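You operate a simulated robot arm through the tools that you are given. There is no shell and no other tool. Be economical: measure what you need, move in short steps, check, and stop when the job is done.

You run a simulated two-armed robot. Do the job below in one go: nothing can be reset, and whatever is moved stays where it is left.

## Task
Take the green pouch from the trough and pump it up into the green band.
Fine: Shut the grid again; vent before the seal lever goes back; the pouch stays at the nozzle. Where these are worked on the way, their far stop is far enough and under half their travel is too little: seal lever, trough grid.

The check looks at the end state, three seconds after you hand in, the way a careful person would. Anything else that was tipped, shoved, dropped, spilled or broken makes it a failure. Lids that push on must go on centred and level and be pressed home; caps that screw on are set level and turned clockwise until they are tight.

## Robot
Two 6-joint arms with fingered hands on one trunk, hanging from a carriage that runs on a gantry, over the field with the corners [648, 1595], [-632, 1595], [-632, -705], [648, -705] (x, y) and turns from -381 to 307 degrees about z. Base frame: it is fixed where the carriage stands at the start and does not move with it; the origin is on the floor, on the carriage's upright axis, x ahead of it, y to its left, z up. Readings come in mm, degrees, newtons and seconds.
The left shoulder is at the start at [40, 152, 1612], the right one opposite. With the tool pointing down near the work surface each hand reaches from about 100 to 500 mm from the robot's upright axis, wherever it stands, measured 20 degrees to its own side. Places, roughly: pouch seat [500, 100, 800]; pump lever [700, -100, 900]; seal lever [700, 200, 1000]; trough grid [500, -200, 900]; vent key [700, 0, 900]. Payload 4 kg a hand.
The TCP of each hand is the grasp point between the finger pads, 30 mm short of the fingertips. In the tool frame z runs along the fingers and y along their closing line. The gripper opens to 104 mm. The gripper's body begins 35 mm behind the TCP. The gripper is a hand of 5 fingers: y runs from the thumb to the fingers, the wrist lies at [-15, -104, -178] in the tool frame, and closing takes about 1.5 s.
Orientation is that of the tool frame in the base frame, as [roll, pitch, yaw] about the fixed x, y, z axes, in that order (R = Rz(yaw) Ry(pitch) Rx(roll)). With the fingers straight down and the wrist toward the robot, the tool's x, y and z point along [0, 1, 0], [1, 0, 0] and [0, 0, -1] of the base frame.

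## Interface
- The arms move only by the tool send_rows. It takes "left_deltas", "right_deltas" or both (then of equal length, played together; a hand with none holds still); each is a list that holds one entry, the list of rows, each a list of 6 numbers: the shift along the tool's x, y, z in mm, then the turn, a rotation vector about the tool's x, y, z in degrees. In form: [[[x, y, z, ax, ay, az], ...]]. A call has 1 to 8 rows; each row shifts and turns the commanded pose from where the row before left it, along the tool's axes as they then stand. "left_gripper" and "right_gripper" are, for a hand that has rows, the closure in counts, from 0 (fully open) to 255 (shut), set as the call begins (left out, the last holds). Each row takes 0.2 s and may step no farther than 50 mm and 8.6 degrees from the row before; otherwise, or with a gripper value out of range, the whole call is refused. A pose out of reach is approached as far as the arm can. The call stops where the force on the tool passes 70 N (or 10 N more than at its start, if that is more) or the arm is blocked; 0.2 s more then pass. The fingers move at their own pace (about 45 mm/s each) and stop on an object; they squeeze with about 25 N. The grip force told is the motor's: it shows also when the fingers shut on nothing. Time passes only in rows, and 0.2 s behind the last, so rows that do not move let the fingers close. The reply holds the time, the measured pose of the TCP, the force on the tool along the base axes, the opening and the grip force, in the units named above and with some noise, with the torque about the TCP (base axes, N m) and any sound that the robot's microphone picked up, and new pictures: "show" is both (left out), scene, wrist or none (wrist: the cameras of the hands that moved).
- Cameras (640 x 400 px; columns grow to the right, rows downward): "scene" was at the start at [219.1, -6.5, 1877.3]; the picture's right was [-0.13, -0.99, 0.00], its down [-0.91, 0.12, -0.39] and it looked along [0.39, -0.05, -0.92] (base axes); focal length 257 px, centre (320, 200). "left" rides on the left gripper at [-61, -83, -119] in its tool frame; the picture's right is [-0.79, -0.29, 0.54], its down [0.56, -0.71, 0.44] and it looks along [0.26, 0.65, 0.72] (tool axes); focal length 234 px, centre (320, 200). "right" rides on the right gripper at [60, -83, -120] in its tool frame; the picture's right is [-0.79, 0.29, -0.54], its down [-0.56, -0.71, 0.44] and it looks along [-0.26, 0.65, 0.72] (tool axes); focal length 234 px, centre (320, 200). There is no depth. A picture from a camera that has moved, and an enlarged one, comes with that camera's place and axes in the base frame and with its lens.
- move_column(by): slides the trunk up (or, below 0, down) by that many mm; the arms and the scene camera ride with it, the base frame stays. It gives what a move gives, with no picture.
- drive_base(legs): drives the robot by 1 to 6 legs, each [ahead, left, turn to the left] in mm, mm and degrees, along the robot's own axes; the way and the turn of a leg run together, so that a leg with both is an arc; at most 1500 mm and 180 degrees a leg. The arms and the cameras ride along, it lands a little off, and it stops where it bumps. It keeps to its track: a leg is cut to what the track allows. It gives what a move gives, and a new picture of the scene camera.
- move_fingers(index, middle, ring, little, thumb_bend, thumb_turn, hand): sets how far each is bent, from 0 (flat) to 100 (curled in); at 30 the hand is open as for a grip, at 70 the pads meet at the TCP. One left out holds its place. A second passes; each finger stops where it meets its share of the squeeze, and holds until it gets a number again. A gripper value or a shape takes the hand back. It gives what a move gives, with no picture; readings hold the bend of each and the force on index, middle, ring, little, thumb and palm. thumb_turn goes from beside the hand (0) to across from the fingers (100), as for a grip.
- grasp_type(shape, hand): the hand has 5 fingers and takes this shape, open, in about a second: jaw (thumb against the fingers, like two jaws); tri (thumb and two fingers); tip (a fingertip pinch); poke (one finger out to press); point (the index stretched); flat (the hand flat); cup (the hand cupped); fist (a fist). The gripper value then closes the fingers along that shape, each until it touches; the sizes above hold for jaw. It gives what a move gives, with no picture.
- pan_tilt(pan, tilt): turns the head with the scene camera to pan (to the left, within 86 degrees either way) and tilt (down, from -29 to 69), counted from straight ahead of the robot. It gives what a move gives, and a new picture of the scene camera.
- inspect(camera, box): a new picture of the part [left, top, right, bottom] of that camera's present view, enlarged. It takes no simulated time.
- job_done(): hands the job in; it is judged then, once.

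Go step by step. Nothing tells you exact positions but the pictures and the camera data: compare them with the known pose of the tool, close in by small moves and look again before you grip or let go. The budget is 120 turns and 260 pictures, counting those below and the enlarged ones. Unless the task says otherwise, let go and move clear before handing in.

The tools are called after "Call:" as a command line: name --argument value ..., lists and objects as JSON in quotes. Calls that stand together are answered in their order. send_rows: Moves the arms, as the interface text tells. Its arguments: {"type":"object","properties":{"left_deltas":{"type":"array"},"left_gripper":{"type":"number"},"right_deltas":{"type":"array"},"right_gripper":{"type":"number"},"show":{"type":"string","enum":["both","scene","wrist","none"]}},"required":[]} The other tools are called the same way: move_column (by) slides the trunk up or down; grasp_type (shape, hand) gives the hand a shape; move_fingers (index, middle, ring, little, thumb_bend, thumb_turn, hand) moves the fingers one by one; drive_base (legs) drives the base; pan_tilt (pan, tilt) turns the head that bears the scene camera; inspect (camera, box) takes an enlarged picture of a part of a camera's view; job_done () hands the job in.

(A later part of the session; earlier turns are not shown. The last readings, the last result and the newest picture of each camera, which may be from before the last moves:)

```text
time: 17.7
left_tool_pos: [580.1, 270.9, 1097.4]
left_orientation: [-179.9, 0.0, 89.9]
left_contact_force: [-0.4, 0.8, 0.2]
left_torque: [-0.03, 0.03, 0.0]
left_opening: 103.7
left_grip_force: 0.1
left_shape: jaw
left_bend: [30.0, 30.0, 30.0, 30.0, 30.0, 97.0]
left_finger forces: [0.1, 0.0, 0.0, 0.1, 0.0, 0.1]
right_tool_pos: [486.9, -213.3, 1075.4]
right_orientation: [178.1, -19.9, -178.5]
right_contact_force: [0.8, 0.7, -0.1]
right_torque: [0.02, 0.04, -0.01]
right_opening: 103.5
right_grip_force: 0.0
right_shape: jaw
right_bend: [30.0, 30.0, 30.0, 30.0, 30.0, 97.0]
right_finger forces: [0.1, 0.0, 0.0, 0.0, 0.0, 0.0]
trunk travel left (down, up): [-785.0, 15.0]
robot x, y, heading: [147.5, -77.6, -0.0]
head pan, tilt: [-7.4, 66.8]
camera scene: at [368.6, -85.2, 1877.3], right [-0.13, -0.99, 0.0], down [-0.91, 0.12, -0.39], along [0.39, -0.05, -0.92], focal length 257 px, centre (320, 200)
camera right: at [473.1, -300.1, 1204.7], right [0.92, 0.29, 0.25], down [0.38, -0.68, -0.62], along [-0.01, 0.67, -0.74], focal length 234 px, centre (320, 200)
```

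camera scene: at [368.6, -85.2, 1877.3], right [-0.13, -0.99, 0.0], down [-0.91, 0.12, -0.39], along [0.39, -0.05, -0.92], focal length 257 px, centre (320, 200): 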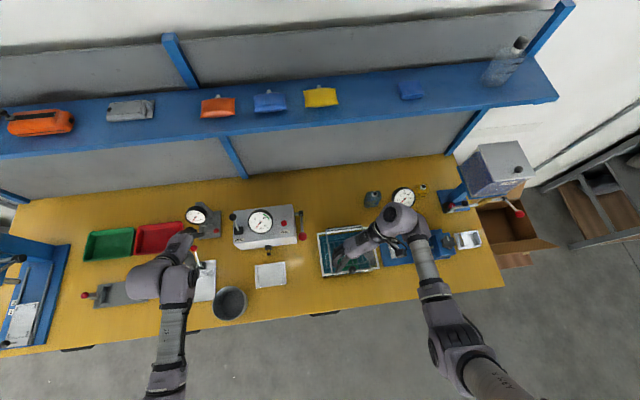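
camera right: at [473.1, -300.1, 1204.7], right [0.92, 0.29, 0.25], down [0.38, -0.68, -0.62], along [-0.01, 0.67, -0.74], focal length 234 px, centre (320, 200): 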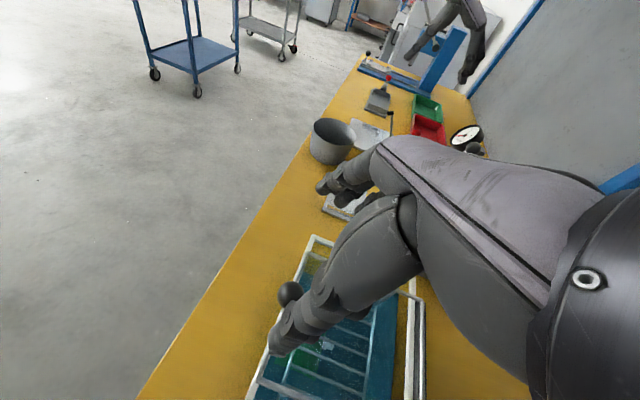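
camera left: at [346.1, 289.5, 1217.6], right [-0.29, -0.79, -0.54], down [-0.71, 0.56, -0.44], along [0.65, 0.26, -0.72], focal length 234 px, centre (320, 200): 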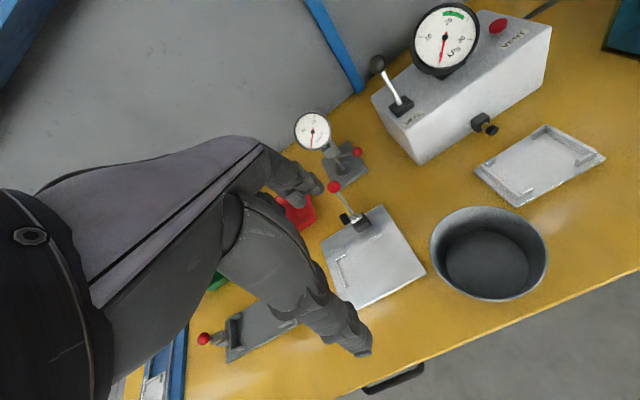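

Call:
send_rows --right_deltas '[[[-11.4, 0.5, 34.5, 0, 0, 0], [-11.4, 0.5, 34.5, 0, 0, 0], [-11.4, 0, 34.5, 0, 0, 0]]]' --show "wrist"

Call:
inspect --camera "right" --box '[220, 160, 460, 340]'

```text
time: 18.5
left_tool_pos: [580.3, 270.9, 1097.1]
left_orientation: [180.0, -0.1, 89.9]
left_contact_force: [-0.1, 0.1, -0.2]
left_torque: [-0.01, -0.01, 0.0]
left_opening: 103.7
left_grip_force: 0.0
left_shape: jaw
left_bend: [30.0, 30.0, 30.0, 30.0, 30.0, 97.0]
left_finger forces: [0.0, 0.1, 0.1, 0.1, 0.0, 0.0]
right_tool_pos: [486.5, -207.6, 965.1]
right_orientation: [178.2, -20.0, -178.6]
right_contact_force: [0.0, 0.5, 0.4]
right_torque: [0.02, 0.0, -0.01]
right_opening: 103.6
right_grip_force: 0.0
right_shape: jaw
right_bend: [30.0, 30.0, 30.0, 30.0, 30.0, 97.0]
right_finger forces: [0.0, 0.0, 0.0, 0.0, 0.0, 0.0]
trunk travel left (down, up): [-785.0, 15.0]
robot x, y, heading: [149.4, -77.2, 0.1]
head pan, tilt: [-7.4, 66.8]
camera right: at [471.4, -294.7, 1093.4], right [0.92, 0.29, 0.25], down [0.39, -0.68, -0.62], along [-0.01, 0.67, -0.74], focal length 234 px, centre (320, 200)
```

right: 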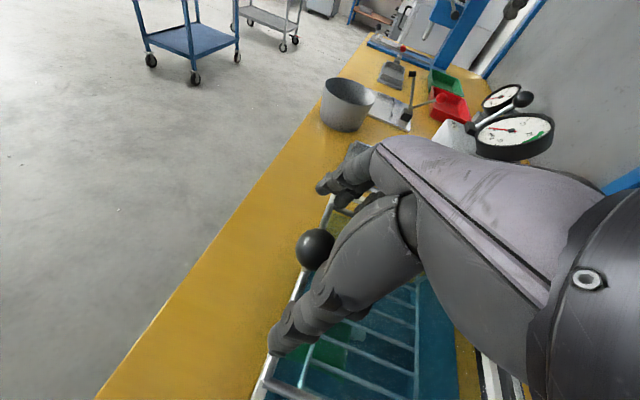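

```text
2.22 times, centred on (340, 250) of right
camera zoom: at [471.4, -294.7, 1093.4], right [0.92, 0.29, 0.25], down [0.39, -0.68, -0.62], along [-0.01, 0.67, -0.74], focal length 520 px, centre (276, 89)
```

zoom: 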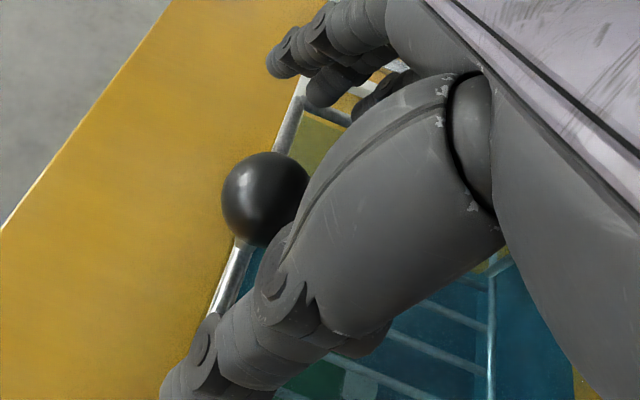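

Call:
send_rows --right_deltas '[[[2, -5, 3, 0, 0, 0], [0, 0, 0, 0, 0, 0], [0, 0, 0, 0, 0, 0], [0, 0, 0, 0, 0, 0], [0, 0, 0, 0, 0, 0], [0, 0, 0, 0, 0, 0], [0, 0, 0, 0, 0, 0], [0, 0, 0, 0, 0, 0]]]' --right_gripper 255 --show "wrist"

```text
time: 20.3
left_tool_pos: [580.2, 270.5, 1098.0]
left_orientation: [179.9, 0.1, 89.9]
left_contact_force: [0.3, 0.1, 0.7]
left_torque: [0.02, -0.01, -0.01]
left_opening: 103.9
left_grip_force: 0.1
left_shape: jaw
left_bend: [30.0, 30.0, 30.0, 30.0, 30.0, 97.0]
left_finger forces: [0.0, 0.0, 0.0, 0.0, 0.0, 0.0]
right_tool_pos: [483.0, -213.3, 961.5]
right_orientation: [178.2, -20.1, -178.6]
right_contact_force: [1.4, -4.4, -2.2]
right_torque: [0.42, -0.12, -0.16]
right_opening: 25.6
right_grip_force: 25.2
right_shape: jaw
right_bend: [70.0, 37.0, 54.0, 71.0, 75.0, 100.0]
right_finger forces: [15.7, 8.6, 0.1, 0.1, 26.4, 0.1]
trunk travel left (down, up): [-785.0, 15.0]
robot x, y, heading: [148.6, -77.0, 0.2]
head pan, tilt: [-7.4, 66.8]
camera right: at [468.4, -301.2, 1091.3], right [0.92, 0.29, 0.25], down [0.38, -0.68, -0.62], along [-0.01, 0.67, -0.74], focal length 234 px, centre (320, 200)
```

right: 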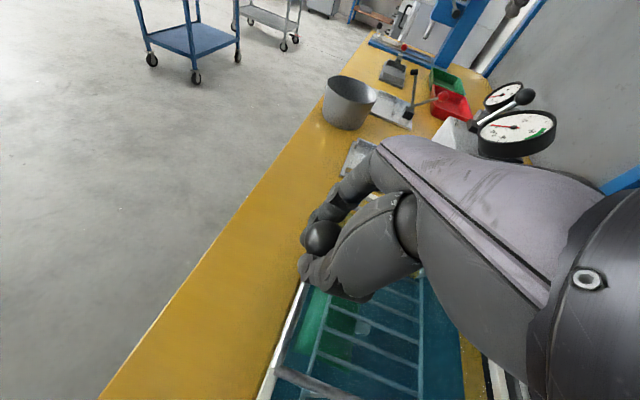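

Firm grip now (26 mm). Raise the grid along the arc with slight tilting.

Call:
send_rows --right_deltas '[[[2.7, 0, -16.7, 0, 1.5, 0], [1.5, 0, -16.8, 0, 1.5, 0], [0, 0, -16.9, 0, 1.5, 0], [-1.2, 0, -16.8, 0, 1.5, 0], [-2.6, 0, -16.7, 0, 1.5, 0], [-3.8, 0, -16.4, 0, 1.5, 0], [-5.2, 0, -16.2, 0, 1.5, 0]]]' --show "wrist"

```text
time: 21.9
left_tool_pos: [579.0, 269.7, 1097.1]
left_orientation: [-180.0, 0.2, 90.0]
left_contact_force: [-0.1, 0.6, 0.2]
left_torque: [0.0, 0.01, 0.02]
left_opening: 103.8
left_grip_force: 0.0
left_shape: jaw
left_bend: [30.0, 30.0, 30.0, 30.0, 30.0, 97.0]
left_finger forces: [0.0, 0.0, 0.1, 0.0, 0.0, 0.1]
right_tool_pos: [535.8, -215.9, 1062.6]
right_orientation: [177.9, -31.0, -178.1]
right_contact_force: [-10.0, -7.9, 5.0]
right_torque: [0.15, 0.49, 0.05]
right_opening: 22.6
right_grip_force: 25.0
right_shape: jaw
right_bend: [70.0, 41.0, 54.0, 71.0, 76.0, 100.0]
right_finger forces: [22.8, 0.1, 0.1, 0.0, 23.8, 0.0]
trunk travel left (down, up): [-785.0, 15.0]
robot x, y, heading: [149.4, -76.7, -0.2]
head pan, tilt: [-7.4, 66.8]
camera right: at [546.8, -303.8, 1192.9], right [0.95, 0.3, 0.07], down [0.27, -0.68, -0.68], along [-0.16, 0.67, -0.73], focal length 234 px, centre (320, 200)
```

right: 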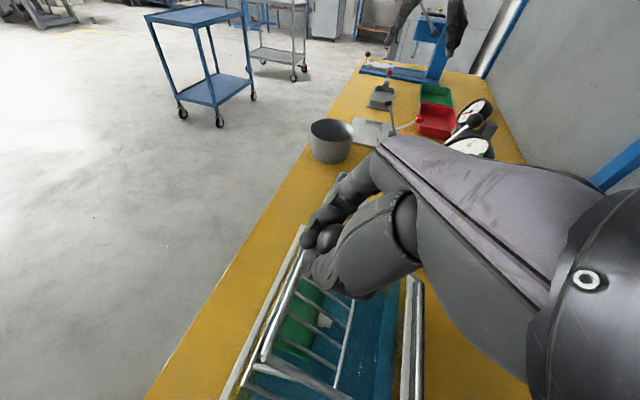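

Call:
send_rows --right_deltas '[[[-4, 0, -16, 0, 2.5, 0], [-5.3, 0, -15.5, 0, 2.5, 0], [-6.3, 0, -15.1, 0, 2.5, 0], [-7.7, 0, -14.4, 0, 2.5, 0]]]' --show "wrist"

Call:
inspect --camera "scene" --box '[300, 170, 420, 290]'

```text
time: 22.9
left_tool_pos: [578.2, 271.0, 1098.2]
left_orientation: [-179.8, 0.1, 90.0]
left_contact_force: [1.2, 0.7, 0.2]
left_torque: [-0.03, -0.02, -0.01]
left_opening: 104.0
left_grip_force: 0.1
left_shape: jaw
left_bend: [30.0, 30.0, 30.0, 30.0, 30.0, 97.0]
left_finger forces: [0.0, 0.0, 0.0, 0.0, 0.0, 0.0]
right_tool_pos: [579.4, -211.2, 1107.2]
right_orientation: [177.5, -40.6, -177.5]
right_contact_force: [-3.1, -1.1, -0.8]
right_torque: [-0.02, 0.06, -0.01]
right_opening: 19.7
right_grip_force: 25.2
right_shape: jaw
right_bend: [70.0, 41.0, 54.0, 71.0, 78.0, 100.0]
right_finger forces: [0.1, 0.0, 0.0, 0.0, 0.0, 0.1]
right hand out of reach, approached as far as the arm can: row 4
trunk travel left (down, up): [-785.0, 15.0]
robot x, y, heading: [148.9, -79.1, -0.0]
head pan, tilt: [-7.4, 66.8]
camera right: at [612.4, -299.2, 1232.8], right [0.95, 0.31, -0.09], down [0.15, -0.68, -0.72], along [-0.28, 0.67, -0.69], focal length 234 px, centre (320, 200)
```

right: 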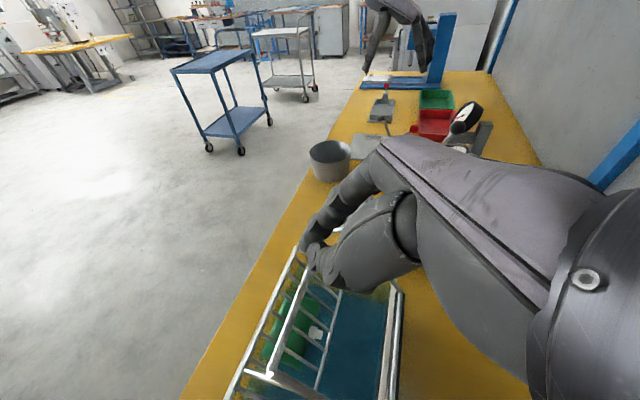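

```text
3.33 times, centred on (360, 230) of scene
camera zoom: at [368.3, -84.9, 1876.9], right [-0.13, -0.99, 0.0], down [-0.91, 0.12, -0.39], along [0.39, -0.05, -0.92], focal length 855 px, centre (187, 100)
```

zoom: 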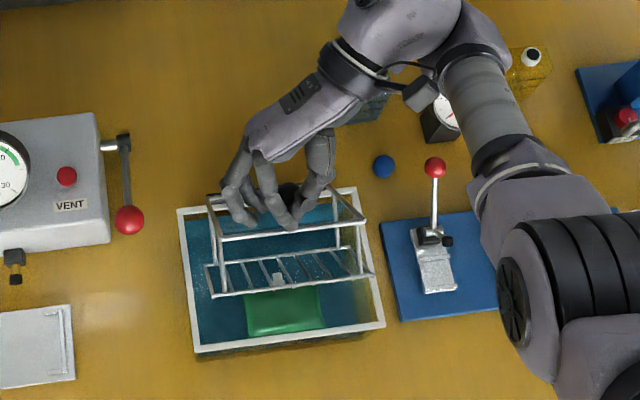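

Call:
send_rows --right_deltas '[[[0, 0, 0, 0, 0, 0]]]' --show "wrist"

Call:
inspect --camera "right" --box '[220, 180, 420, 400]'

```text
time: 23.3
left_tool_pos: [580.5, 271.0, 1098.8]
left_orientation: [-180.0, -0.1, 89.9]
left_contact_force: [0.4, 0.1, -0.1]
left_torque: [-0.01, 0.01, 0.02]
left_opening: 103.7
left_grip_force: 0.1
left_shape: jaw
left_bend: [30.0, 30.0, 30.0, 30.0, 30.0, 97.0]
left_finger forces: [0.0, 0.0, 0.1, 0.1, 0.1, 0.1]
right_tool_pos: [580.4, -213.8, 1107.1]
right_orientation: [177.6, -40.5, -177.7]
right_contact_force: [-2.3, -0.1, -0.6]
right_torque: [0.01, 0.0, -0.01]
right_opening: 19.3
right_grip_force: 24.7
right_shape: jaw
right_bend: [70.0, 41.0, 54.0, 71.0, 78.0, 100.0]
right_finger forces: [0.1, 0.0, 0.0, 0.0, 0.0, 0.1]
trunk travel left (down, up): [-785.0, 15.0]
robot x, y, heading: [153.4, -78.6, -0.3]
head pan, tilt: [-7.4, 66.8]
camera right: at [613.3, -300.3, 1233.6], right [0.95, 0.31, -0.09], down [0.15, -0.68, -0.72], along [-0.28, 0.67, -0.69], focal length 234 px, centre (320, 200)
```

right: 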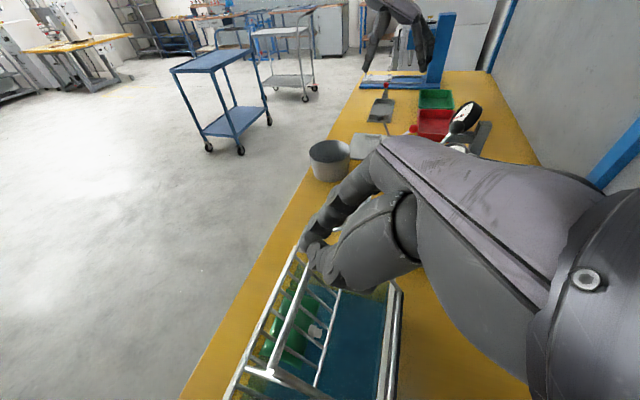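

```text
1.82 times, centred on (320, 290) of right
camera zoom: at [613.3, -300.3, 1233.6], right [0.95, 0.31, -0.09], down [0.15, -0.68, -0.72], along [-0.28, 0.67, -0.69], focal length 426 px, centre (320, 36)
```

zoom: 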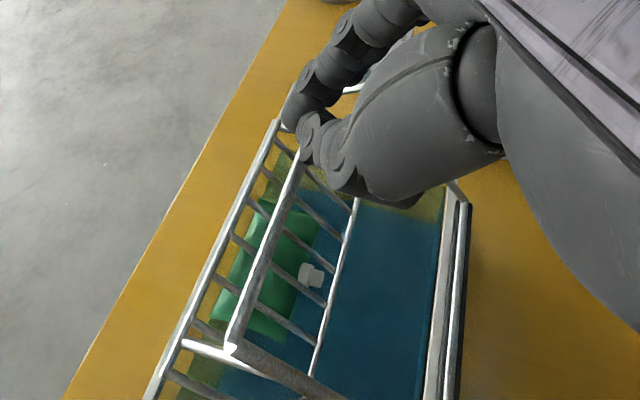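

Call:
send_rows --right_deltas '[[[-4.8, 0, -6.7, 0, -1, 0], [-6, 0, -6, 0, -1, 0], [-6, 0, -5, 0, -1, 0]]]' --show "wrist"

Call:
inspect --camera "scene" --box '[300, 170, 420, 290]'

```text
time: 24.1
left_tool_pos: [579.5, 270.2, 1098.0]
left_orientation: [-179.9, 0.1, 89.9]
left_contact_force: [0.2, -0.9, -0.2]
left_torque: [-0.01, 0.01, 0.01]
left_opening: 103.8
left_grip_force: 0.1
left_shape: jaw
left_bend: [30.0, 30.0, 30.0, 30.0, 30.0, 97.0]
left_finger forces: [0.0, 0.1, 0.1, 0.1, 0.1, 0.0]
right_tool_pos: [607.0, -214.5, 1111.2]
right_orientation: [177.7, -37.5, -177.7]
right_contact_force: [-4.2, -0.6, 11.3]
right_torque: [-0.04, 0.1, -0.04]
right_opening: 19.4
right_grip_force: 25.0
right_shape: jaw
right_bend: [70.0, 41.0, 54.0, 71.0, 79.0, 100.0]
right_finger forces: [0.0, 0.0, 0.0, 0.0, 0.0, 0.0]
trunk travel left (down, up): [-785.0, 15.0]
robot x, y, heading: [152.4, -79.4, -0.3]
head pan, tilt: [-7.4, 66.8]
camera right: at [632.2, -301.8, 1239.7], right [0.95, 0.3, -0.04], down [0.19, -0.68, -0.71], along [-0.24, 0.67, -0.71], focal length 234 px, centre (320, 200)
```

right: 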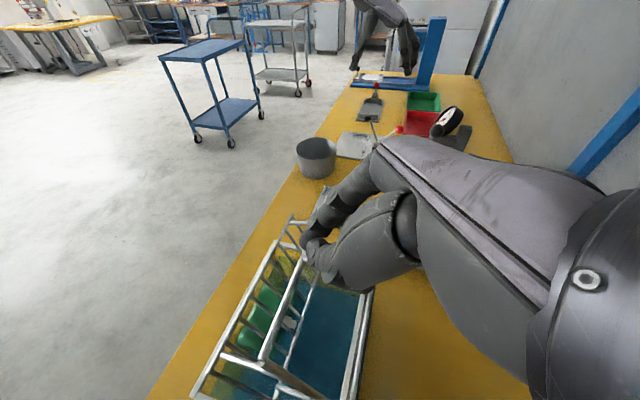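

```text
3.33 times, centred on (360, 230) of scene
camera zoom: at [368.7, -85.4, 1877.5], right [-0.13, -0.99, 0.0], down [-0.91, 0.12, -0.39], along [0.39, -0.05, -0.92], focal length 855 px, centre (187, 100)
```

zoom: 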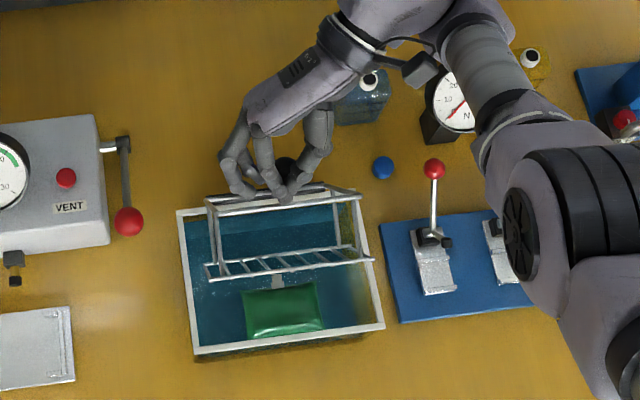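

Call:
send_rows --right_deltas '[[[-4, 0, -3, 0, 0, 0], [-4, 0, -3, 0, 0, 0]]]' --show "none"

Call:
inspect --camera "scene" --box '[300, 170, 420, 290]'

Call:
inspect --camera "right" --box '[160, 160, 400, 400]'

```text
time: 24.7
left_tool_pos: [580.1, 269.9, 1098.4]
left_orientation: [-179.9, 0.1, 89.9]
left_contact_force: [-1.1, 0.6, -0.4]
left_torque: [0.0, -0.03, 0.02]
left_opening: 103.8
left_grip_force: 0.2
left_shape: jaw
left_bend: [30.0, 30.0, 30.0, 30.0, 30.0, 97.0]
left_finger forces: [0.1, 0.0, 0.0, 0.0, 0.0, 0.1]
right_tool_pos: [609.1, -214.3, 1115.1]
right_orientation: [177.8, -37.5, -177.9]
right_contact_force: [-2.8, -1.2, 2.7]
right_torque: [-0.05, 0.07, 0.08]
right_opening: 19.3
right_grip_force: 24.5
right_shape: jaw
right_bend: [70.0, 41.0, 54.0, 71.0, 79.0, 100.0]
right_finger forces: [0.0, 0.1, 0.0, 0.1, 0.0, 0.0]
right hand out of reach, approached as far as the arm can: row 1, 2
trunk travel left (down, up): [-785.0, 15.0]
robot x, y, heading: [151.9, -77.0, -0.1]
head pan, tilt: [-7.4, 66.8]
```

```text
3.33 times, centred on (360, 230) of scene
camera zoom: at [368.6, -85.4, 1877.1], right [-0.13, -0.99, 0.0], down [-0.91, 0.12, -0.39], along [0.39, -0.05, -0.92], focal length 855 px, centre (187, 100)
```

zoom: 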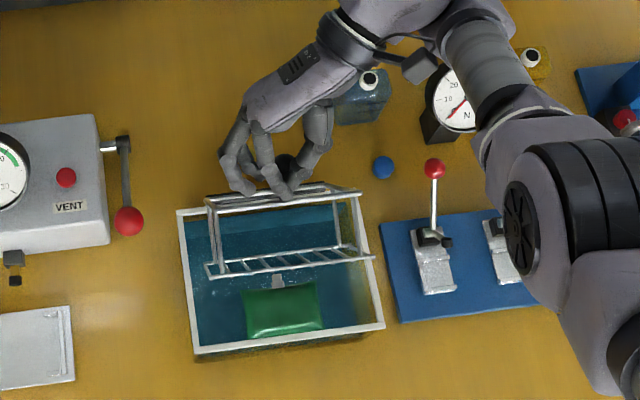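

```text
1.67 times, centred on (280, 280) of right
camera zoom: at [634.3, -301.4, 1242.0], right [0.95, 0.3, -0.04], down [0.19, -0.68, -0.71], along [-0.24, 0.66, -0.71], focal length 390 px, centre (387, 67)
```

zoom: 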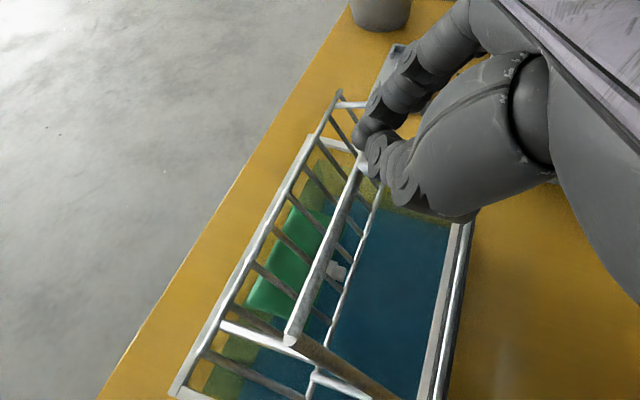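

The right fingers hold the grid near its stop and the pouch floats at about (518,-213,885), spout toward +x. Now I bring the left hand round: back off, then yaw so it closes along y with the wrist to the left.

Call:
send_rows --left_deltas '[[[0, -48, 0, 0, 0, 8.5], [0, -48, 0, 0, 0, 8.5], [0, 0, 0, 0, 0, 8.5], [0, 0, 0, 0, 0, 8.5], [0, 0, 0, 0, 0, 8.5], [0, 0, 0, 0, 0, 8.5], [0, 0, 0, 0, 0, 8.5], [0, 0, 0, 0, 0, 8.5]]]' --show "none"

Call:
send_rows --left_deltas '[[[0, 0, 0, 0, 0, 8.5], [0, 0, 0, 0, 0, 8.5], [0, 0, 0, 0, 0, 5], [0, 0, 0, 0, 5, 0], [0, 0, 0, 0, 5, 0]]]' --show "scene"

```text
time: 26.5
left_tool_pos: [484.8, 279.9, 1098.8]
left_orientation: [179.9, 0.0, 21.6]
left_contact_force: [-0.6, -0.1, -0.9]
left_torque: [0.0, -0.01, 0.03]
left_opening: 104.1
left_grip_force: 0.0
left_shape: jaw
left_bend: [30.0, 30.0, 30.0, 30.0, 30.0, 97.0]
left_finger forces: [0.1, 0.1, 0.1, 0.0, 0.1, 0.1]
right_tool_pos: [608.2, -214.7, 1114.6]
right_orientation: [177.8, -37.5, -177.9]
right_contact_force: [-3.0, -0.9, 1.8]
right_torque: [-0.04, 0.02, 0.02]
right_opening: 19.3
right_grip_force: 25.3
right_shape: jaw
right_bend: [70.0, 41.0, 54.0, 71.0, 79.0, 100.0]
right_finger forces: [0.1, 0.0, 0.0, 0.0, 0.0, 0.0]
trunk travel left (down, up): [-785.0, 15.0]
robot x, y, heading: [147.1, -78.2, 0.2]
head pan, tilt: [-7.4, 66.8]
```

```text
time: 27.7
left_tool_pos: [485.1, 277.5, 1097.6]
left_orientation: [180.0, -10.0, -0.1]
left_contact_force: [0.5, 0.3, 0.0]
left_torque: [0.01, -0.05, -0.02]
left_opening: 103.7
left_grip_force: 0.1
left_shape: jaw
left_bend: [30.0, 30.0, 30.0, 30.0, 30.0, 97.0]
left_finger forces: [0.0, 0.0, 0.0, 0.0, 0.0, 0.1]
right_tool_pos: [607.8, -213.8, 1114.7]
right_orientation: [177.7, -37.6, -177.8]
right_contact_force: [-3.3, -0.5, 1.1]
right_torque: [-0.02, 0.06, -0.01]
right_opening: 19.3
right_grip_force: 25.3
right_shape: jaw
right_bend: [70.0, 41.0, 54.0, 71.0, 79.0, 100.0]
right_finger forces: [0.1, 0.0, 0.0, 0.0, 0.0, 0.1]
trunk travel left (down, up): [-785.0, 15.0]
robot x, y, heading: [150.3, -80.7, 0.2]
head pan, tilt: [-7.4, 66.8]
camera scene: at [368.6, -85.4, 1877.2], right [-0.13, -0.99, 0.0], down [-0.91, 0.12, -0.39], along [0.39, -0.05, -0.92], focal length 257 px, centre (320, 200)
```

scene: 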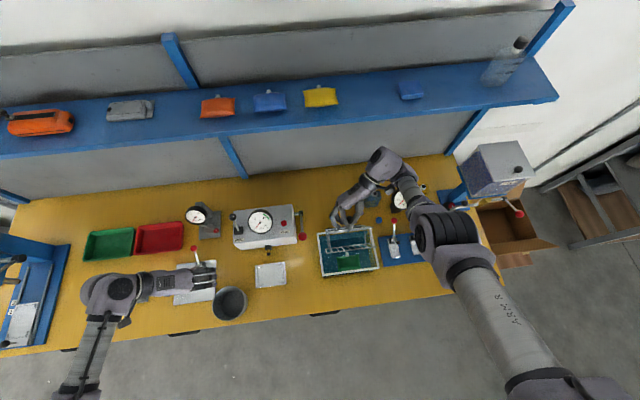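

Call:
send_rows --left_deltas '[[[0, 49, 0, 0, 0, 0], [0, 49, 0, 0, 0, 0], [0, 49, 0, 0, 0, 0], [0, 49, 0, 0, 0, 0], [0, 49, 0, 0, 0, 0], [0, 49, 0, 0, 0, 0], [0, 49, 0, 0, 0, 0], [0, 49, 0, 0, 0, 0]]]' --show "both"

```text
time: 29.2
left_tool_pos: [479.4, 66.3, 1064.7]
left_orientation: [-169.5, -8.9, -3.7]
left_contact_force: [0.3, 0.1, 0.2]
left_torque: [-0.02, -0.01, 0.03]
left_opening: 104.1
left_grip_force: 0.1
left_shape: jaw
left_bend: [30.0, 30.0, 30.0, 30.0, 30.0, 97.0]
left_finger forces: [0.0, 0.0, 0.0, 0.1, 0.0, 0.0]
left hand out of reach, approached as far as the arm can: row 7
right_tool_pos: [608.5, -214.9, 1114.7]
right_orientation: [177.9, -37.7, -177.9]
right_contact_force: [-2.6, -1.2, 2.5]
right_torque: [-0.03, 0.03, -0.03]
right_opening: 19.3
right_grip_force: 24.5
right_shape: jaw
right_bend: [70.0, 41.0, 54.0, 71.0, 79.0, 100.0]
right_finger forces: [0.0, 0.0, 0.0, 0.0, 0.0, 0.1]
trunk travel left (down, up): [-785.0, 15.0]
robot x, y, heading: [148.1, -74.5, -0.0]
head pan, tilt: [-7.4, 66.8]
stopped in row 7 (left hand): the arm was blocked; the commanded pose is now the measured one
camera scene: at [368.6, -85.1, 1877.3], right [-0.13, -0.99, 0.0], down [-0.91, 0.12, -0.39], along [0.39, -0.05, -0.92], focal length 257 px, centre (320, 200)
camera left: at [403.0, 131.8, 1186.3], right [-0.68, 0.43, -0.6], down [0.65, 0.73, -0.21], along [0.35, -0.53, -0.77], focal length 234 px, centre (320, 200)
```

scene: 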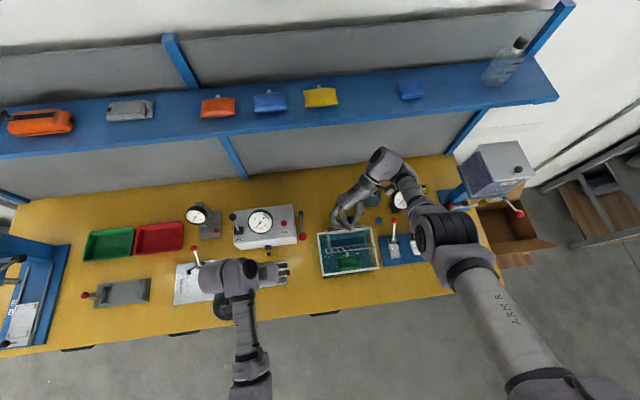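
left: 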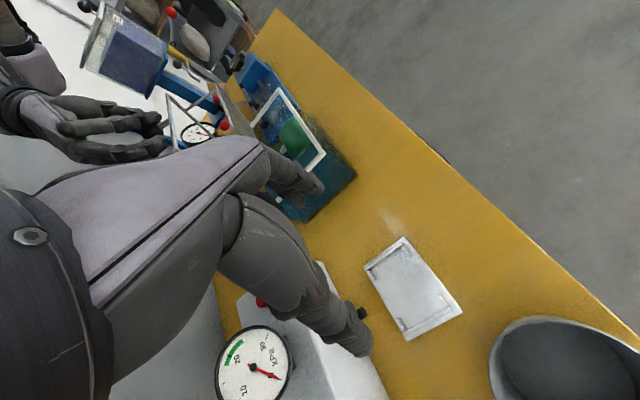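

The left wrist cannot reach the pouch in that pose, so I'll swap roles: left holds the grid open, right picks the pouch. First I lower the grid gently by retracing and back the left hand out.

Call:
send_rows --right_deltas '[[[9.7, 0, 11.2, 0, 0, 0], [8.5, 0, 12.8, 0, -2, 0], [4.1, 0, 20.1, 0, -3, 0], [4.6, 0, 20.7, 0, -3, 0], [4.3, 0, 20.8, 0, -3, 0], [3.6, 0, 37.5, 0, -3, 0], [2.8, 0, 36.1, 0, -3, 0], [1.7, 0, 30, 0, 0, 0]]]' --left_deltas '[[[0, -45, -5, 0, 0, 0], [0, -45, -5, 0, 0, 0], [0, -45, -5, 0, 0, 0], [0, -45, -5, 0, 0, 0], [0, 0, 0, 0, 0, 0], [0, 0, 0, 0, 0, 0], [0, 0, 0, 0, 0, 0], [0, 0, 0, 0, 0, 0]]]' --show "wrist"

```text
time: 31.0
left_tool_pos: [480.1, 235.7, 1112.4]
left_orientation: [-169.9, -8.7, -3.6]
left_contact_force: [-0.1, 0.5, 0.6]
left_torque: [0.01, 0.03, -0.01]
left_opening: 104.0
left_grip_force: 0.0
left_shape: jaw
left_bend: [30.0, 30.0, 30.0, 30.0, 30.0, 97.0]
left_finger forces: [0.0, 0.0, 0.0, 0.1, 0.1, 0.0]
right_tool_pos: [479.3, -215.1, 969.4]
right_orientation: [178.2, -21.1, -178.3]
right_contact_force: [-29.6, -4.4, 7.0]
right_torque: [0.28, -0.3, -0.28]
right_opening: 21.5
right_grip_force: 25.0
right_shape: jaw
right_bend: [70.0, 41.0, 54.0, 71.0, 80.0, 91.0]
right_finger forces: [8.4, 10.7, 0.0, 0.0, 33.3, 0.0]
trunk travel left (down, up): [-785.0, 15.0]
robot x, y, heading: [146.9, -78.9, 0.0]
head pan, tilt: [-7.4, 66.8]
camera right: at [467.6, -302.1, 1099.7], right [0.93, 0.3, 0.23], down [0.38, -0.68, -0.63], along [-0.03, 0.67, -0.74], focal length 234 px, centre (320, 200)
camera left: at [403.6, 302.7, 1234.6], right [-0.68, 0.42, -0.6], down [0.64, 0.73, -0.22], along [0.35, -0.53, -0.77], focal length 234 px, centre (320, 200)
```

right: 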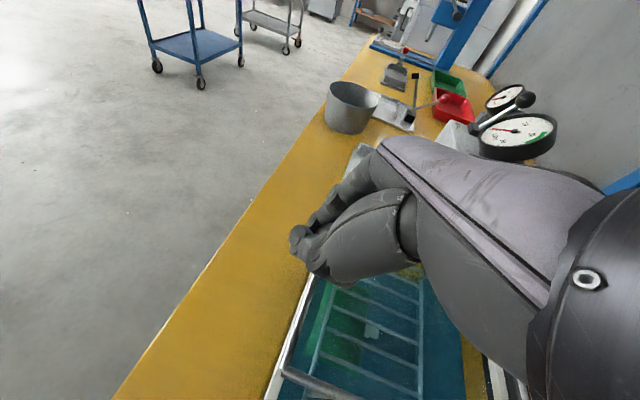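
left: 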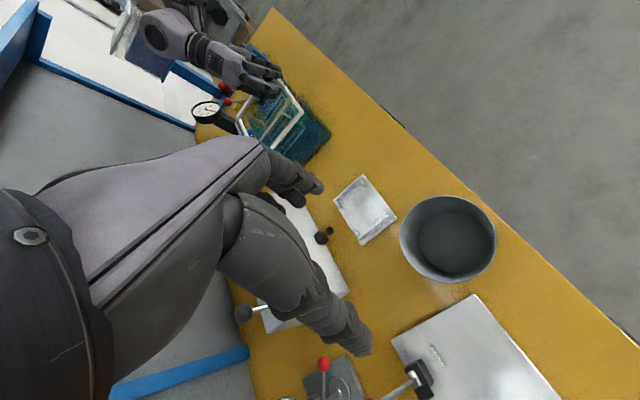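

Call:
send_rows --right_deltas '[[[0, 0, 0, 0, 0, 0], [0, 0, 0, 0, 0, 0], [0, 0, 0, 0, 0, 0], [0, 0, 0, 0, 0, 0], [0, 0, 0, 0, 0, 0], [0, 0, 0, 0, 0, 0], [10, 0, -28, 0, 0, 0], [10, 0, -28, 0, 0, 0]]]' --right_gripper 0 --show "none"

Call:
drive_base --legs '[[0, 110, 0]]'

Call:
inspect --camera "scene" --box '[300, 160, 460, 280]'

```text
time: 32.8
left_tool_pos: [483.7, 237.1, 1113.9]
left_orientation: [-169.9, -8.9, -3.5]
left_contact_force: [0.4, 0.2, -0.5]
left_torque: [-0.01, 0.01, 0.01]
left_opening: 103.7
left_grip_force: 0.0
left_shape: jaw
left_bend: [30.0, 30.0, 30.0, 30.0, 30.0, 97.0]
left_finger forces: [0.1, 0.1, 0.0, 0.0, 0.0, 0.0]
right_tool_pos: [487.7, -214.1, 1030.8]
right_orientation: [178.2, -20.6, -178.6]
right_contact_force: [1.2, 0.5, -0.3]
right_torque: [0.01, -0.01, 0.0]
right_opening: 103.7
right_grip_force: 0.0
right_shape: jaw
right_bend: [30.0, 30.0, 30.0, 30.0, 30.0, 97.0]
right_finger forces: [0.0, 0.0, 0.1, 0.1, 0.0, 0.0]
trunk travel left (down, up): [-785.0, 15.0]
robot x, y, heading: [145.7, -78.4, -0.2]
head pan, tilt: [-7.4, 66.8]
```

```text
time: 34.0
left_tool_pos: [483.5, 343.3, 1114.2]
left_orientation: [-169.9, -8.8, -3.5]
left_contact_force: [0.1, 0.5, 0.8]
left_torque: [0.02, -0.01, 0.01]
left_opening: 104.0
left_grip_force: 0.1
left_shape: jaw
left_bend: [30.0, 30.0, 30.0, 30.0, 30.0, 97.0]
left_finger forces: [0.0, 0.0, 0.1, 0.0, 0.1, 0.1]
right_tool_pos: [488.3, -106.4, 1030.9]
right_orientation: [178.2, -20.6, -178.6]
right_contact_force: [0.2, 0.1, 0.2]
right_torque: [0.01, 0.01, 0.01]
right_opening: 103.7
right_grip_force: 0.1
right_shape: jaw
right_bend: [30.0, 30.0, 30.0, 30.0, 30.0, 97.0]
right_finger forces: [0.1, 0.0, 0.0, 0.1, 0.0, 0.1]
trunk travel left (down, up): [-785.0, 15.0]
robot x, y, heading: [147.7, 27.5, -0.2]
head pan, tilt: [-7.4, 66.8]
camera scene: at [368.8, 22.1, 1877.3], right [-0.13, -0.99, 0.0], down [-0.91, 0.12, -0.39], along [0.39, -0.05, -0.92], focal length 257 px, centre (320, 200)
```

scene: 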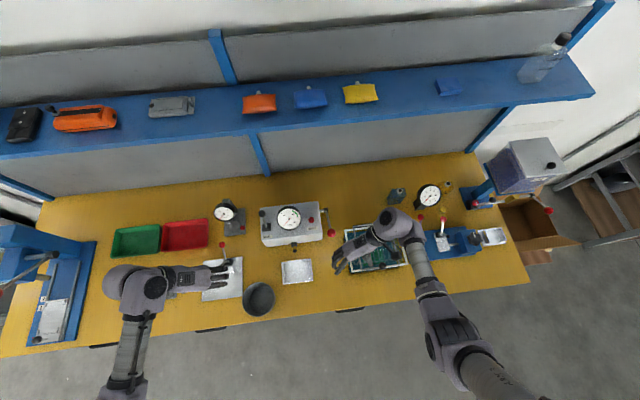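

```text
3.33 times, centred on (380, 220) of scene
camera zoom: at [368.8, 22.1, 1877.3], right [-0.13, -0.99, 0.0], down [-0.91, 0.12, -0.39], along [0.39, -0.05, -0.92], focal length 855 px, centre (120, 133)
```

zoom: 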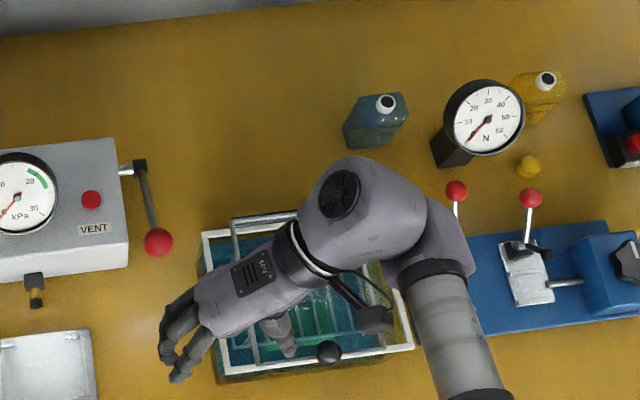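

Base is now at y≈27. I straighten the right hand over the knob while turning the left hand so its fingers point to -y for holding the grid from the side.

Call:
send_rows --right_deltas '[[[0, -36, 0, 0, -7, 0], [0, -36, 0, 0, -7, 0], [0, -35, 0, 0, -6.6, 0], [8, 0, 0, 0, 0, 0], [0, 0, 0, 0, 0, 0], [0, 0, 0, 0, 0, 0], [0, 0, 0, 0, 0, 0]]]' --left_deltas '[[[0, 0, 0, -4.9, -4.9, -4.9], [0, 0, 0, -4.9, -4.9, -4.9], [0, 0, 0, -4.9, -4.9, -4.9], [0, 0, 0, -4.9, -4.9, -4.9], [0, 0, 0, -4.9, -4.9, -4.9], [0, 0, 0, -4.9, -4.9, -4.9], [0, 0, 0, -4.9, -4.9, -4.9]]]' --show "none"

Call:
send_rows --left_deltas '[[[0, 0, 0, -4.9, -4.9, -4.9], [0, 0, 0, -4.9, -4.9, -4.9], [0, 0, 0, -4.9, -4.9, -4.9], [0, 0, 0, -4.9, -4.9, -4.9], [0, 0, 0, -4.9, -4.9, -4.9], [0, 0, 0, -4.9, -4.9, -4.9], [0, 0, 0, -4.9, -4.9, -4.9]]]' --show "scene"

```text
time: 35.6
left_tool_pos: [483.7, 344.9, 1114.0]
left_orientation: [159.4, 28.8, 26.8]
left_contact_force: [0.1, 0.5, -0.4]
left_torque: [-0.01, 0.03, 0.02]
left_opening: 103.9
left_grip_force: 0.1
left_shape: jaw
left_bend: [30.0, 30.0, 30.0, 30.0, 30.0, 97.0]
left_finger forces: [0.0, 0.0, 0.0, 0.1, 0.0, 0.1]
right_tool_pos: [482.0, -213.6, 1027.9]
right_orientation: [178.2, 0.1, -179.2]
right_contact_force: [-0.5, -0.8, -0.2]
right_torque: [-0.03, 0.02, -0.01]
right_opening: 103.6
right_grip_force: 0.0
right_shape: jaw
right_bend: [30.0, 30.0, 30.0, 30.0, 30.0, 97.0]
right_finger forces: [0.0, 0.0, 0.0, 0.1, 0.1, 0.0]
trunk travel left (down, up): [-785.0, 15.0]
robot x, y, heading: [151.6, 29.9, -0.1]
head pan, tilt: [-7.4, 66.8]
```

```text
time: 37.2
left_tool_pos: [485.1, 343.2, 1114.1]
left_orientation: [138.7, 75.7, 45.3]
left_contact_force: [-0.4, 0.2, -0.8]
left_torque: [-0.01, 0.02, 0.0]
left_opening: 103.8
left_grip_force: 0.0
left_shape: jaw
left_bend: [30.0, 30.0, 30.0, 30.0, 30.0, 97.0]
left_finger forces: [0.1, 0.1, 0.1, 0.1, 0.0, 0.1]
right_tool_pos: [480.8, -213.3, 1029.2]
right_orientation: [178.3, 0.1, -179.2]
right_contact_force: [0.4, 0.3, -0.1]
right_torque: [0.02, -0.01, 0.0]
right_opening: 103.5
right_grip_force: 0.1
right_shape: jaw
right_bend: [30.0, 30.0, 30.0, 30.0, 30.0, 97.0]
right_finger forces: [0.1, 0.0, 0.0, 0.0, 0.0, 0.1]
trunk travel left (down, up): [-785.0, 15.0]
robot x, y, heading: [147.7, 29.1, -0.2]
head pan, tilt: [-7.4, 66.8]
camera scene: at [368.8, 22.0, 1877.3], right [-0.13, -0.99, 0.0], down [-0.91, 0.12, -0.39], along [0.39, -0.05, -0.92], focal length 257 px, centre (320, 200)
```

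scene: 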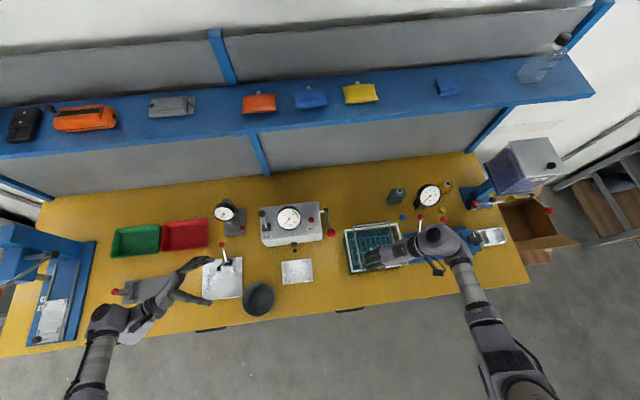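

The left hand now points its fingers to -y as wanted. Right hand descends on the knob and grips.

Call:
send_rows --right_deltas '[[[1.5, 0, 30, 0, 0, 0], [1.5, 0, 30, 0, 0, 0]]]' --show "none"

Call:
send_rows --right_deltas '[[[0, 0, 0, 0, 0, 0], [0, 0, 0, 0, 0, 0], [0, 0, 0, 0, 0, 0], [0, 0, 0, 0, 0, 0], [0, 0, 0, 0, 0, 0], [0, 0, 0, 0, 0, 0], [0, 0, 0, 0, 0, 0]]]' --right_gripper 255 --show "wrist"

```text
time: 37.8
left_tool_pos: [484.7, 343.9, 1115.0]
left_orientation: [138.8, 75.7, 45.3]
left_contact_force: [0.2, 0.3, 0.3]
left_torque: [0.02, 0.02, 0.01]
left_opening: 104.2
left_grip_force: 0.1
left_shape: jaw
left_bend: [30.0, 30.0, 30.0, 30.0, 30.0, 97.0]
left_finger forces: [0.0, 0.0, 0.0, 0.1, 0.0, 0.0]
right_tool_pos: [477.6, -211.9, 967.4]
right_orientation: [178.3, 0.1, -179.2]
right_contact_force: [-0.2, -0.8, -0.3]
right_torque: [0.02, 0.01, 0.0]
right_opening: 103.8
right_grip_force: 0.1
right_shape: jaw
right_bend: [30.0, 30.0, 30.0, 30.0, 30.0, 97.0]
right_finger forces: [0.1, 0.1, 0.0, 0.0, 0.1, 0.0]
trunk travel left (down, up): [-785.0, 15.0]
robot x, y, heading: [149.1, 28.4, -0.3]
head pan, tilt: [-7.4, 66.8]
```

```text
time: 39.4
left_tool_pos: [485.2, 343.7, 1115.1]
left_orientation: [138.9, 75.6, 45.4]
left_contact_force: [1.4, -0.8, -0.1]
left_torque: [0.0, 0.02, -0.02]
left_opening: 104.0
left_grip_force: 0.0
left_shape: jaw
left_bend: [30.0, 30.0, 30.0, 30.0, 30.0, 97.0]
left_finger forces: [0.0, 0.0, 0.0, 0.0, 0.1, 0.0]
right_tool_pos: [478.4, -211.5, 967.4]
right_orientation: [178.3, 0.1, -179.2]
right_contact_force: [0.4, -4.7, -2.6]
right_torque: [0.0, 0.01, -0.07]
right_opening: 13.5
right_grip_force: 25.1
right_shape: jaw
right_bend: [71.0, 70.0, 70.0, 59.0, 77.0, 100.0]
right_finger forces: [10.0, 4.1, 0.0, 0.0, 17.9, 0.0]
trunk travel left (down, up): [-785.0, 15.0]
robot x, y, heading: [150.1, 29.5, -0.1]
head pan, tilt: [-7.4, 66.8]
camera right: at [419.4, -300.5, 1083.7], right [0.78, 0.28, 0.55], down [0.57, -0.69, -0.45], along [0.25, 0.67, -0.7], focal length 234 px, centre (320, 200)
```

right: 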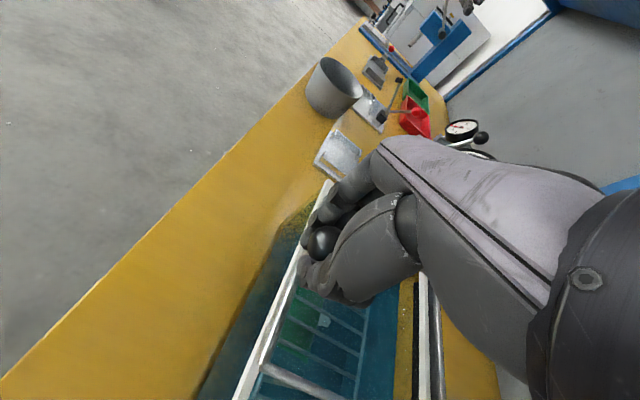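

Same grip as the first time; repeat the proven lift.

Call:
send_rows --right_deltas '[[[-1.9, 0, -11.4, 0, 0, 0], [-2.7, 0, -11.1, 0, 0, 0], [-3.5, 0, -11, 0, 0, 0], [-4, 0, -10.6, 0, 0, 0], [-4.5, 0, -10.4, 0, 0, 0], [-5.2, 0, -10, 0, 0, 0], [-6, 0, -9.6, 0, 0, 0], [-6.5, 0, -9.1, 0, 0, 0]]]' --show "none"

Call:
send_rows --right_deltas '[[[-7, 0, -8.6, 0, 0, 0], [-7.5, 0, -8, 0, 0, 0], [-3, 0, -7.5, 0, 5, 0], [-6, 0, -8, 0, 5, 0], [-7, 0, -8, 0, 5, 0], [-8, 0, -7, 0, 5, 0], [-6.8, 0, -7.8, 0, 0, 0]]]' --show "wrist"

Call:
inspect --camera "scene" --box '[320, 170, 440, 290]'

```text
time: 41.2
left_tool_pos: [486.3, 344.4, 1115.6]
left_orientation: [138.3, 75.6, 44.8]
left_contact_force: [-0.4, -1.0, -0.1]
left_torque: [-0.04, 0.01, 0.0]
left_opening: 103.8
left_grip_force: 0.1
left_shape: jaw
left_bend: [30.0, 30.0, 30.0, 30.0, 30.0, 97.0]
left_finger forces: [0.0, 0.1, 0.0, 0.0, 0.1, 0.0]
right_tool_pos: [514.0, -213.9, 1051.1]
right_orientation: [178.2, 0.1, -179.2]
right_contact_force: [7.4, -4.1, -11.2]
right_torque: [-0.04, 0.13, -0.03]
right_opening: 11.4
right_grip_force: 25.5
right_shape: jaw
right_bend: [72.0, 70.0, 70.0, 60.0, 78.0, 100.0]
right_finger forces: [10.1, 10.0, 3.5, 0.1, 15.7, 0.1]
trunk travel left (down, up): [-785.0, 15.0]
robot x, y, heading: [151.2, 28.2, 0.0]
head pan, tilt: [-7.4, 66.8]
```

```text
time: 42.8
left_tool_pos: [483.5, 346.2, 1115.0]
left_orientation: [138.7, 75.6, 45.2]
left_contact_force: [-0.2, 0.2, -0.7]
left_torque: [0.01, 0.04, 0.01]
left_opening: 103.8
left_grip_force: 0.1
left_shape: jaw
left_bend: [30.0, 30.0, 30.0, 30.0, 30.0, 97.0]
left_finger forces: [0.0, 0.0, 0.1, 0.0, 0.0, 0.0]
right_tool_pos: [563.6, -211.2, 1097.1]
right_orientation: [177.9, -20.2, -178.5]
right_contact_force: [3.9, 8.8, -13.7]
right_torque: [0.18, 0.1, 0.08]
right_opening: 9.6
right_grip_force: 24.8
right_shape: jaw
right_bend: [72.0, 70.0, 70.0, 60.0, 82.0, 100.0]
right_finger forces: [0.0, 6.7, 10.6, 0.0, 0.0, 0.0]
trunk travel left (down, up): [-785.0, 15.0]
robot x, y, heading: [148.9, 25.1, 0.1]
head pan, tilt: [-7.4, 66.8]
camera right: at [549.1, -299.8, 1227.6], right [0.92, 0.29, 0.25], down [0.38, -0.68, -0.62], along [-0.01, 0.67, -0.74], focal length 234 px, centre (320, 200)
```

right: 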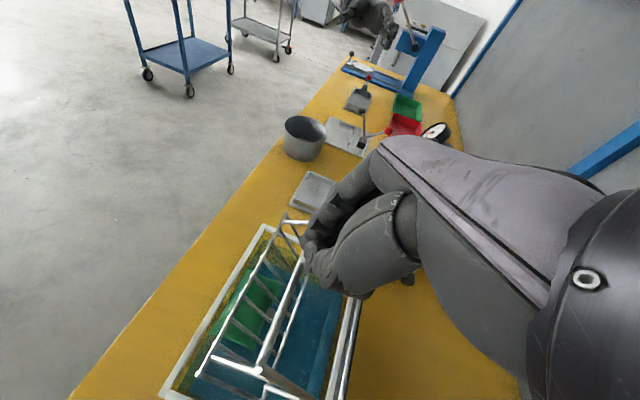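

```text
3.33 times, centred on (380, 230) of scene
camera zoom: at [368.7, 22.7, 1877.3], right [-0.13, -0.99, 0.0], down [-0.91, 0.12, -0.39], along [0.39, -0.05, -0.92], focal length 855 px, centre (120, 100)
```

zoom: 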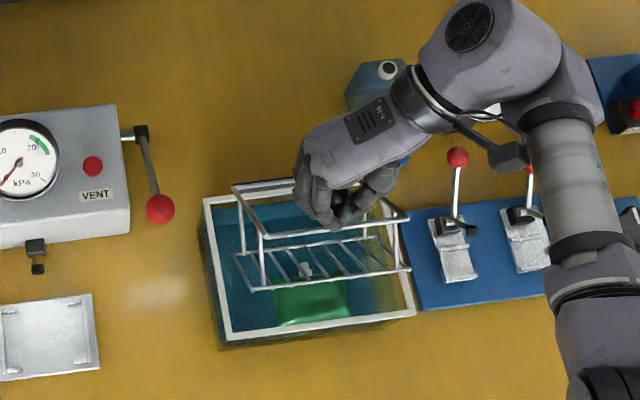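

Call:
send_rows --right_deltas '[[[-8, 0, -5.5, 0, 0, 0], [-8.5, 0, -4.5, 0, 0, 0], [-9, 0, -2.5, 0, 0, 0]]]' --show "wrist"

Call:
inspect --camera "scene" --box '[320, 170, 440, 290]'

Call:
inspect --camera "right" --box '[100, 160, 400, 400]'

```text
time: 43.6
left_tool_pos: [485.6, 345.0, 1116.3]
left_orientation: [139.0, 75.6, 45.5]
left_contact_force: [0.0, 0.4, -0.1]
left_torque: [-0.01, 0.02, -0.03]
left_opening: 103.8
left_grip_force: 0.0
left_shape: jaw
left_bend: [30.0, 30.0, 30.0, 30.0, 30.0, 97.0]
left_finger forces: [0.0, 0.0, 0.1, 0.0, 0.1, 0.1]
right_tool_pos: [592.3, -212.7, 1105.2]
right_orientation: [177.5, -20.2, -178.3]
right_contact_force: [-22.6, 14.5, 49.2]
right_torque: [0.44, 1.13, 0.13]
right_opening: 12.1
right_grip_force: 25.1
right_shape: jaw
right_bend: [72.0, 70.0, 70.0, 60.0, 85.0, 100.0]
right_finger forces: [47.5, 10.3, 6.1, 0.0, 39.0, 0.0]
trunk travel left (down, up): [-785.0, 15.0]
robot x, y, heading: [149.6, 29.0, -0.1]
head pan, tilt: [-7.4, 66.8]
camera right: at [578.1, -301.2, 1234.3], right [0.92, 0.29, 0.25], down [0.38, -0.68, -0.63], along [-0.02, 0.68, -0.74], focal length 234 px, centre (320, 200)
```

right: 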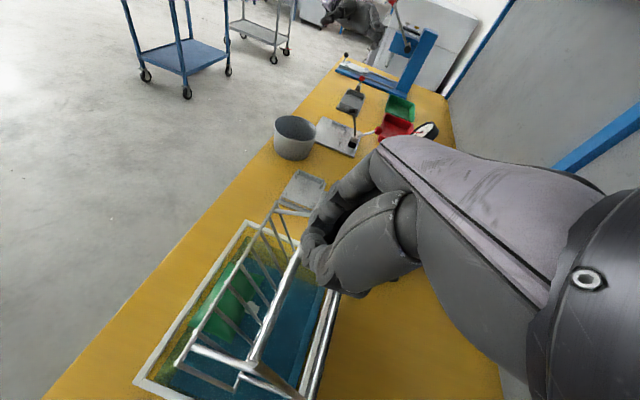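

```text
3.33 times, centred on (380, 230) of scene
camera zoom: at [368.3, 22.3, 1878.3], right [-0.13, -0.99, 0.0], down [-0.91, 0.12, -0.39], along [0.39, -0.05, -0.92], focal length 855 px, centre (120, 100)
```

zoom: 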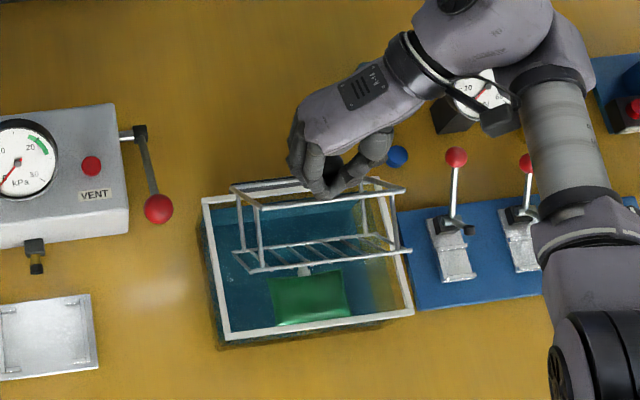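

```text
1.67 times, centred on (250, 280) of right
camera zoom: at [578.1, -301.2, 1234.3], right [0.92, 0.29, 0.25], down [0.38, -0.68, -0.63], along [-0.02, 0.68, -0.74], focal length 390 px, centre (437, 67)
```

zoom: 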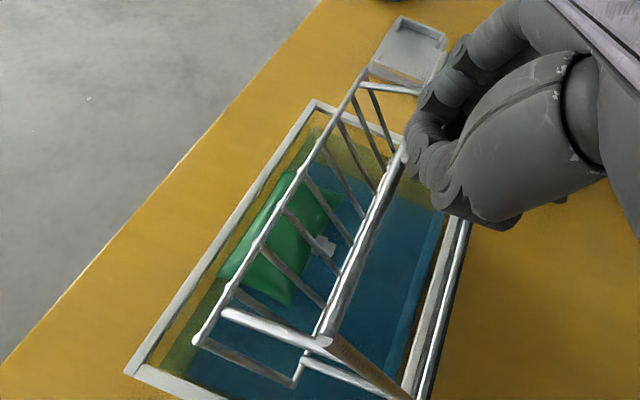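

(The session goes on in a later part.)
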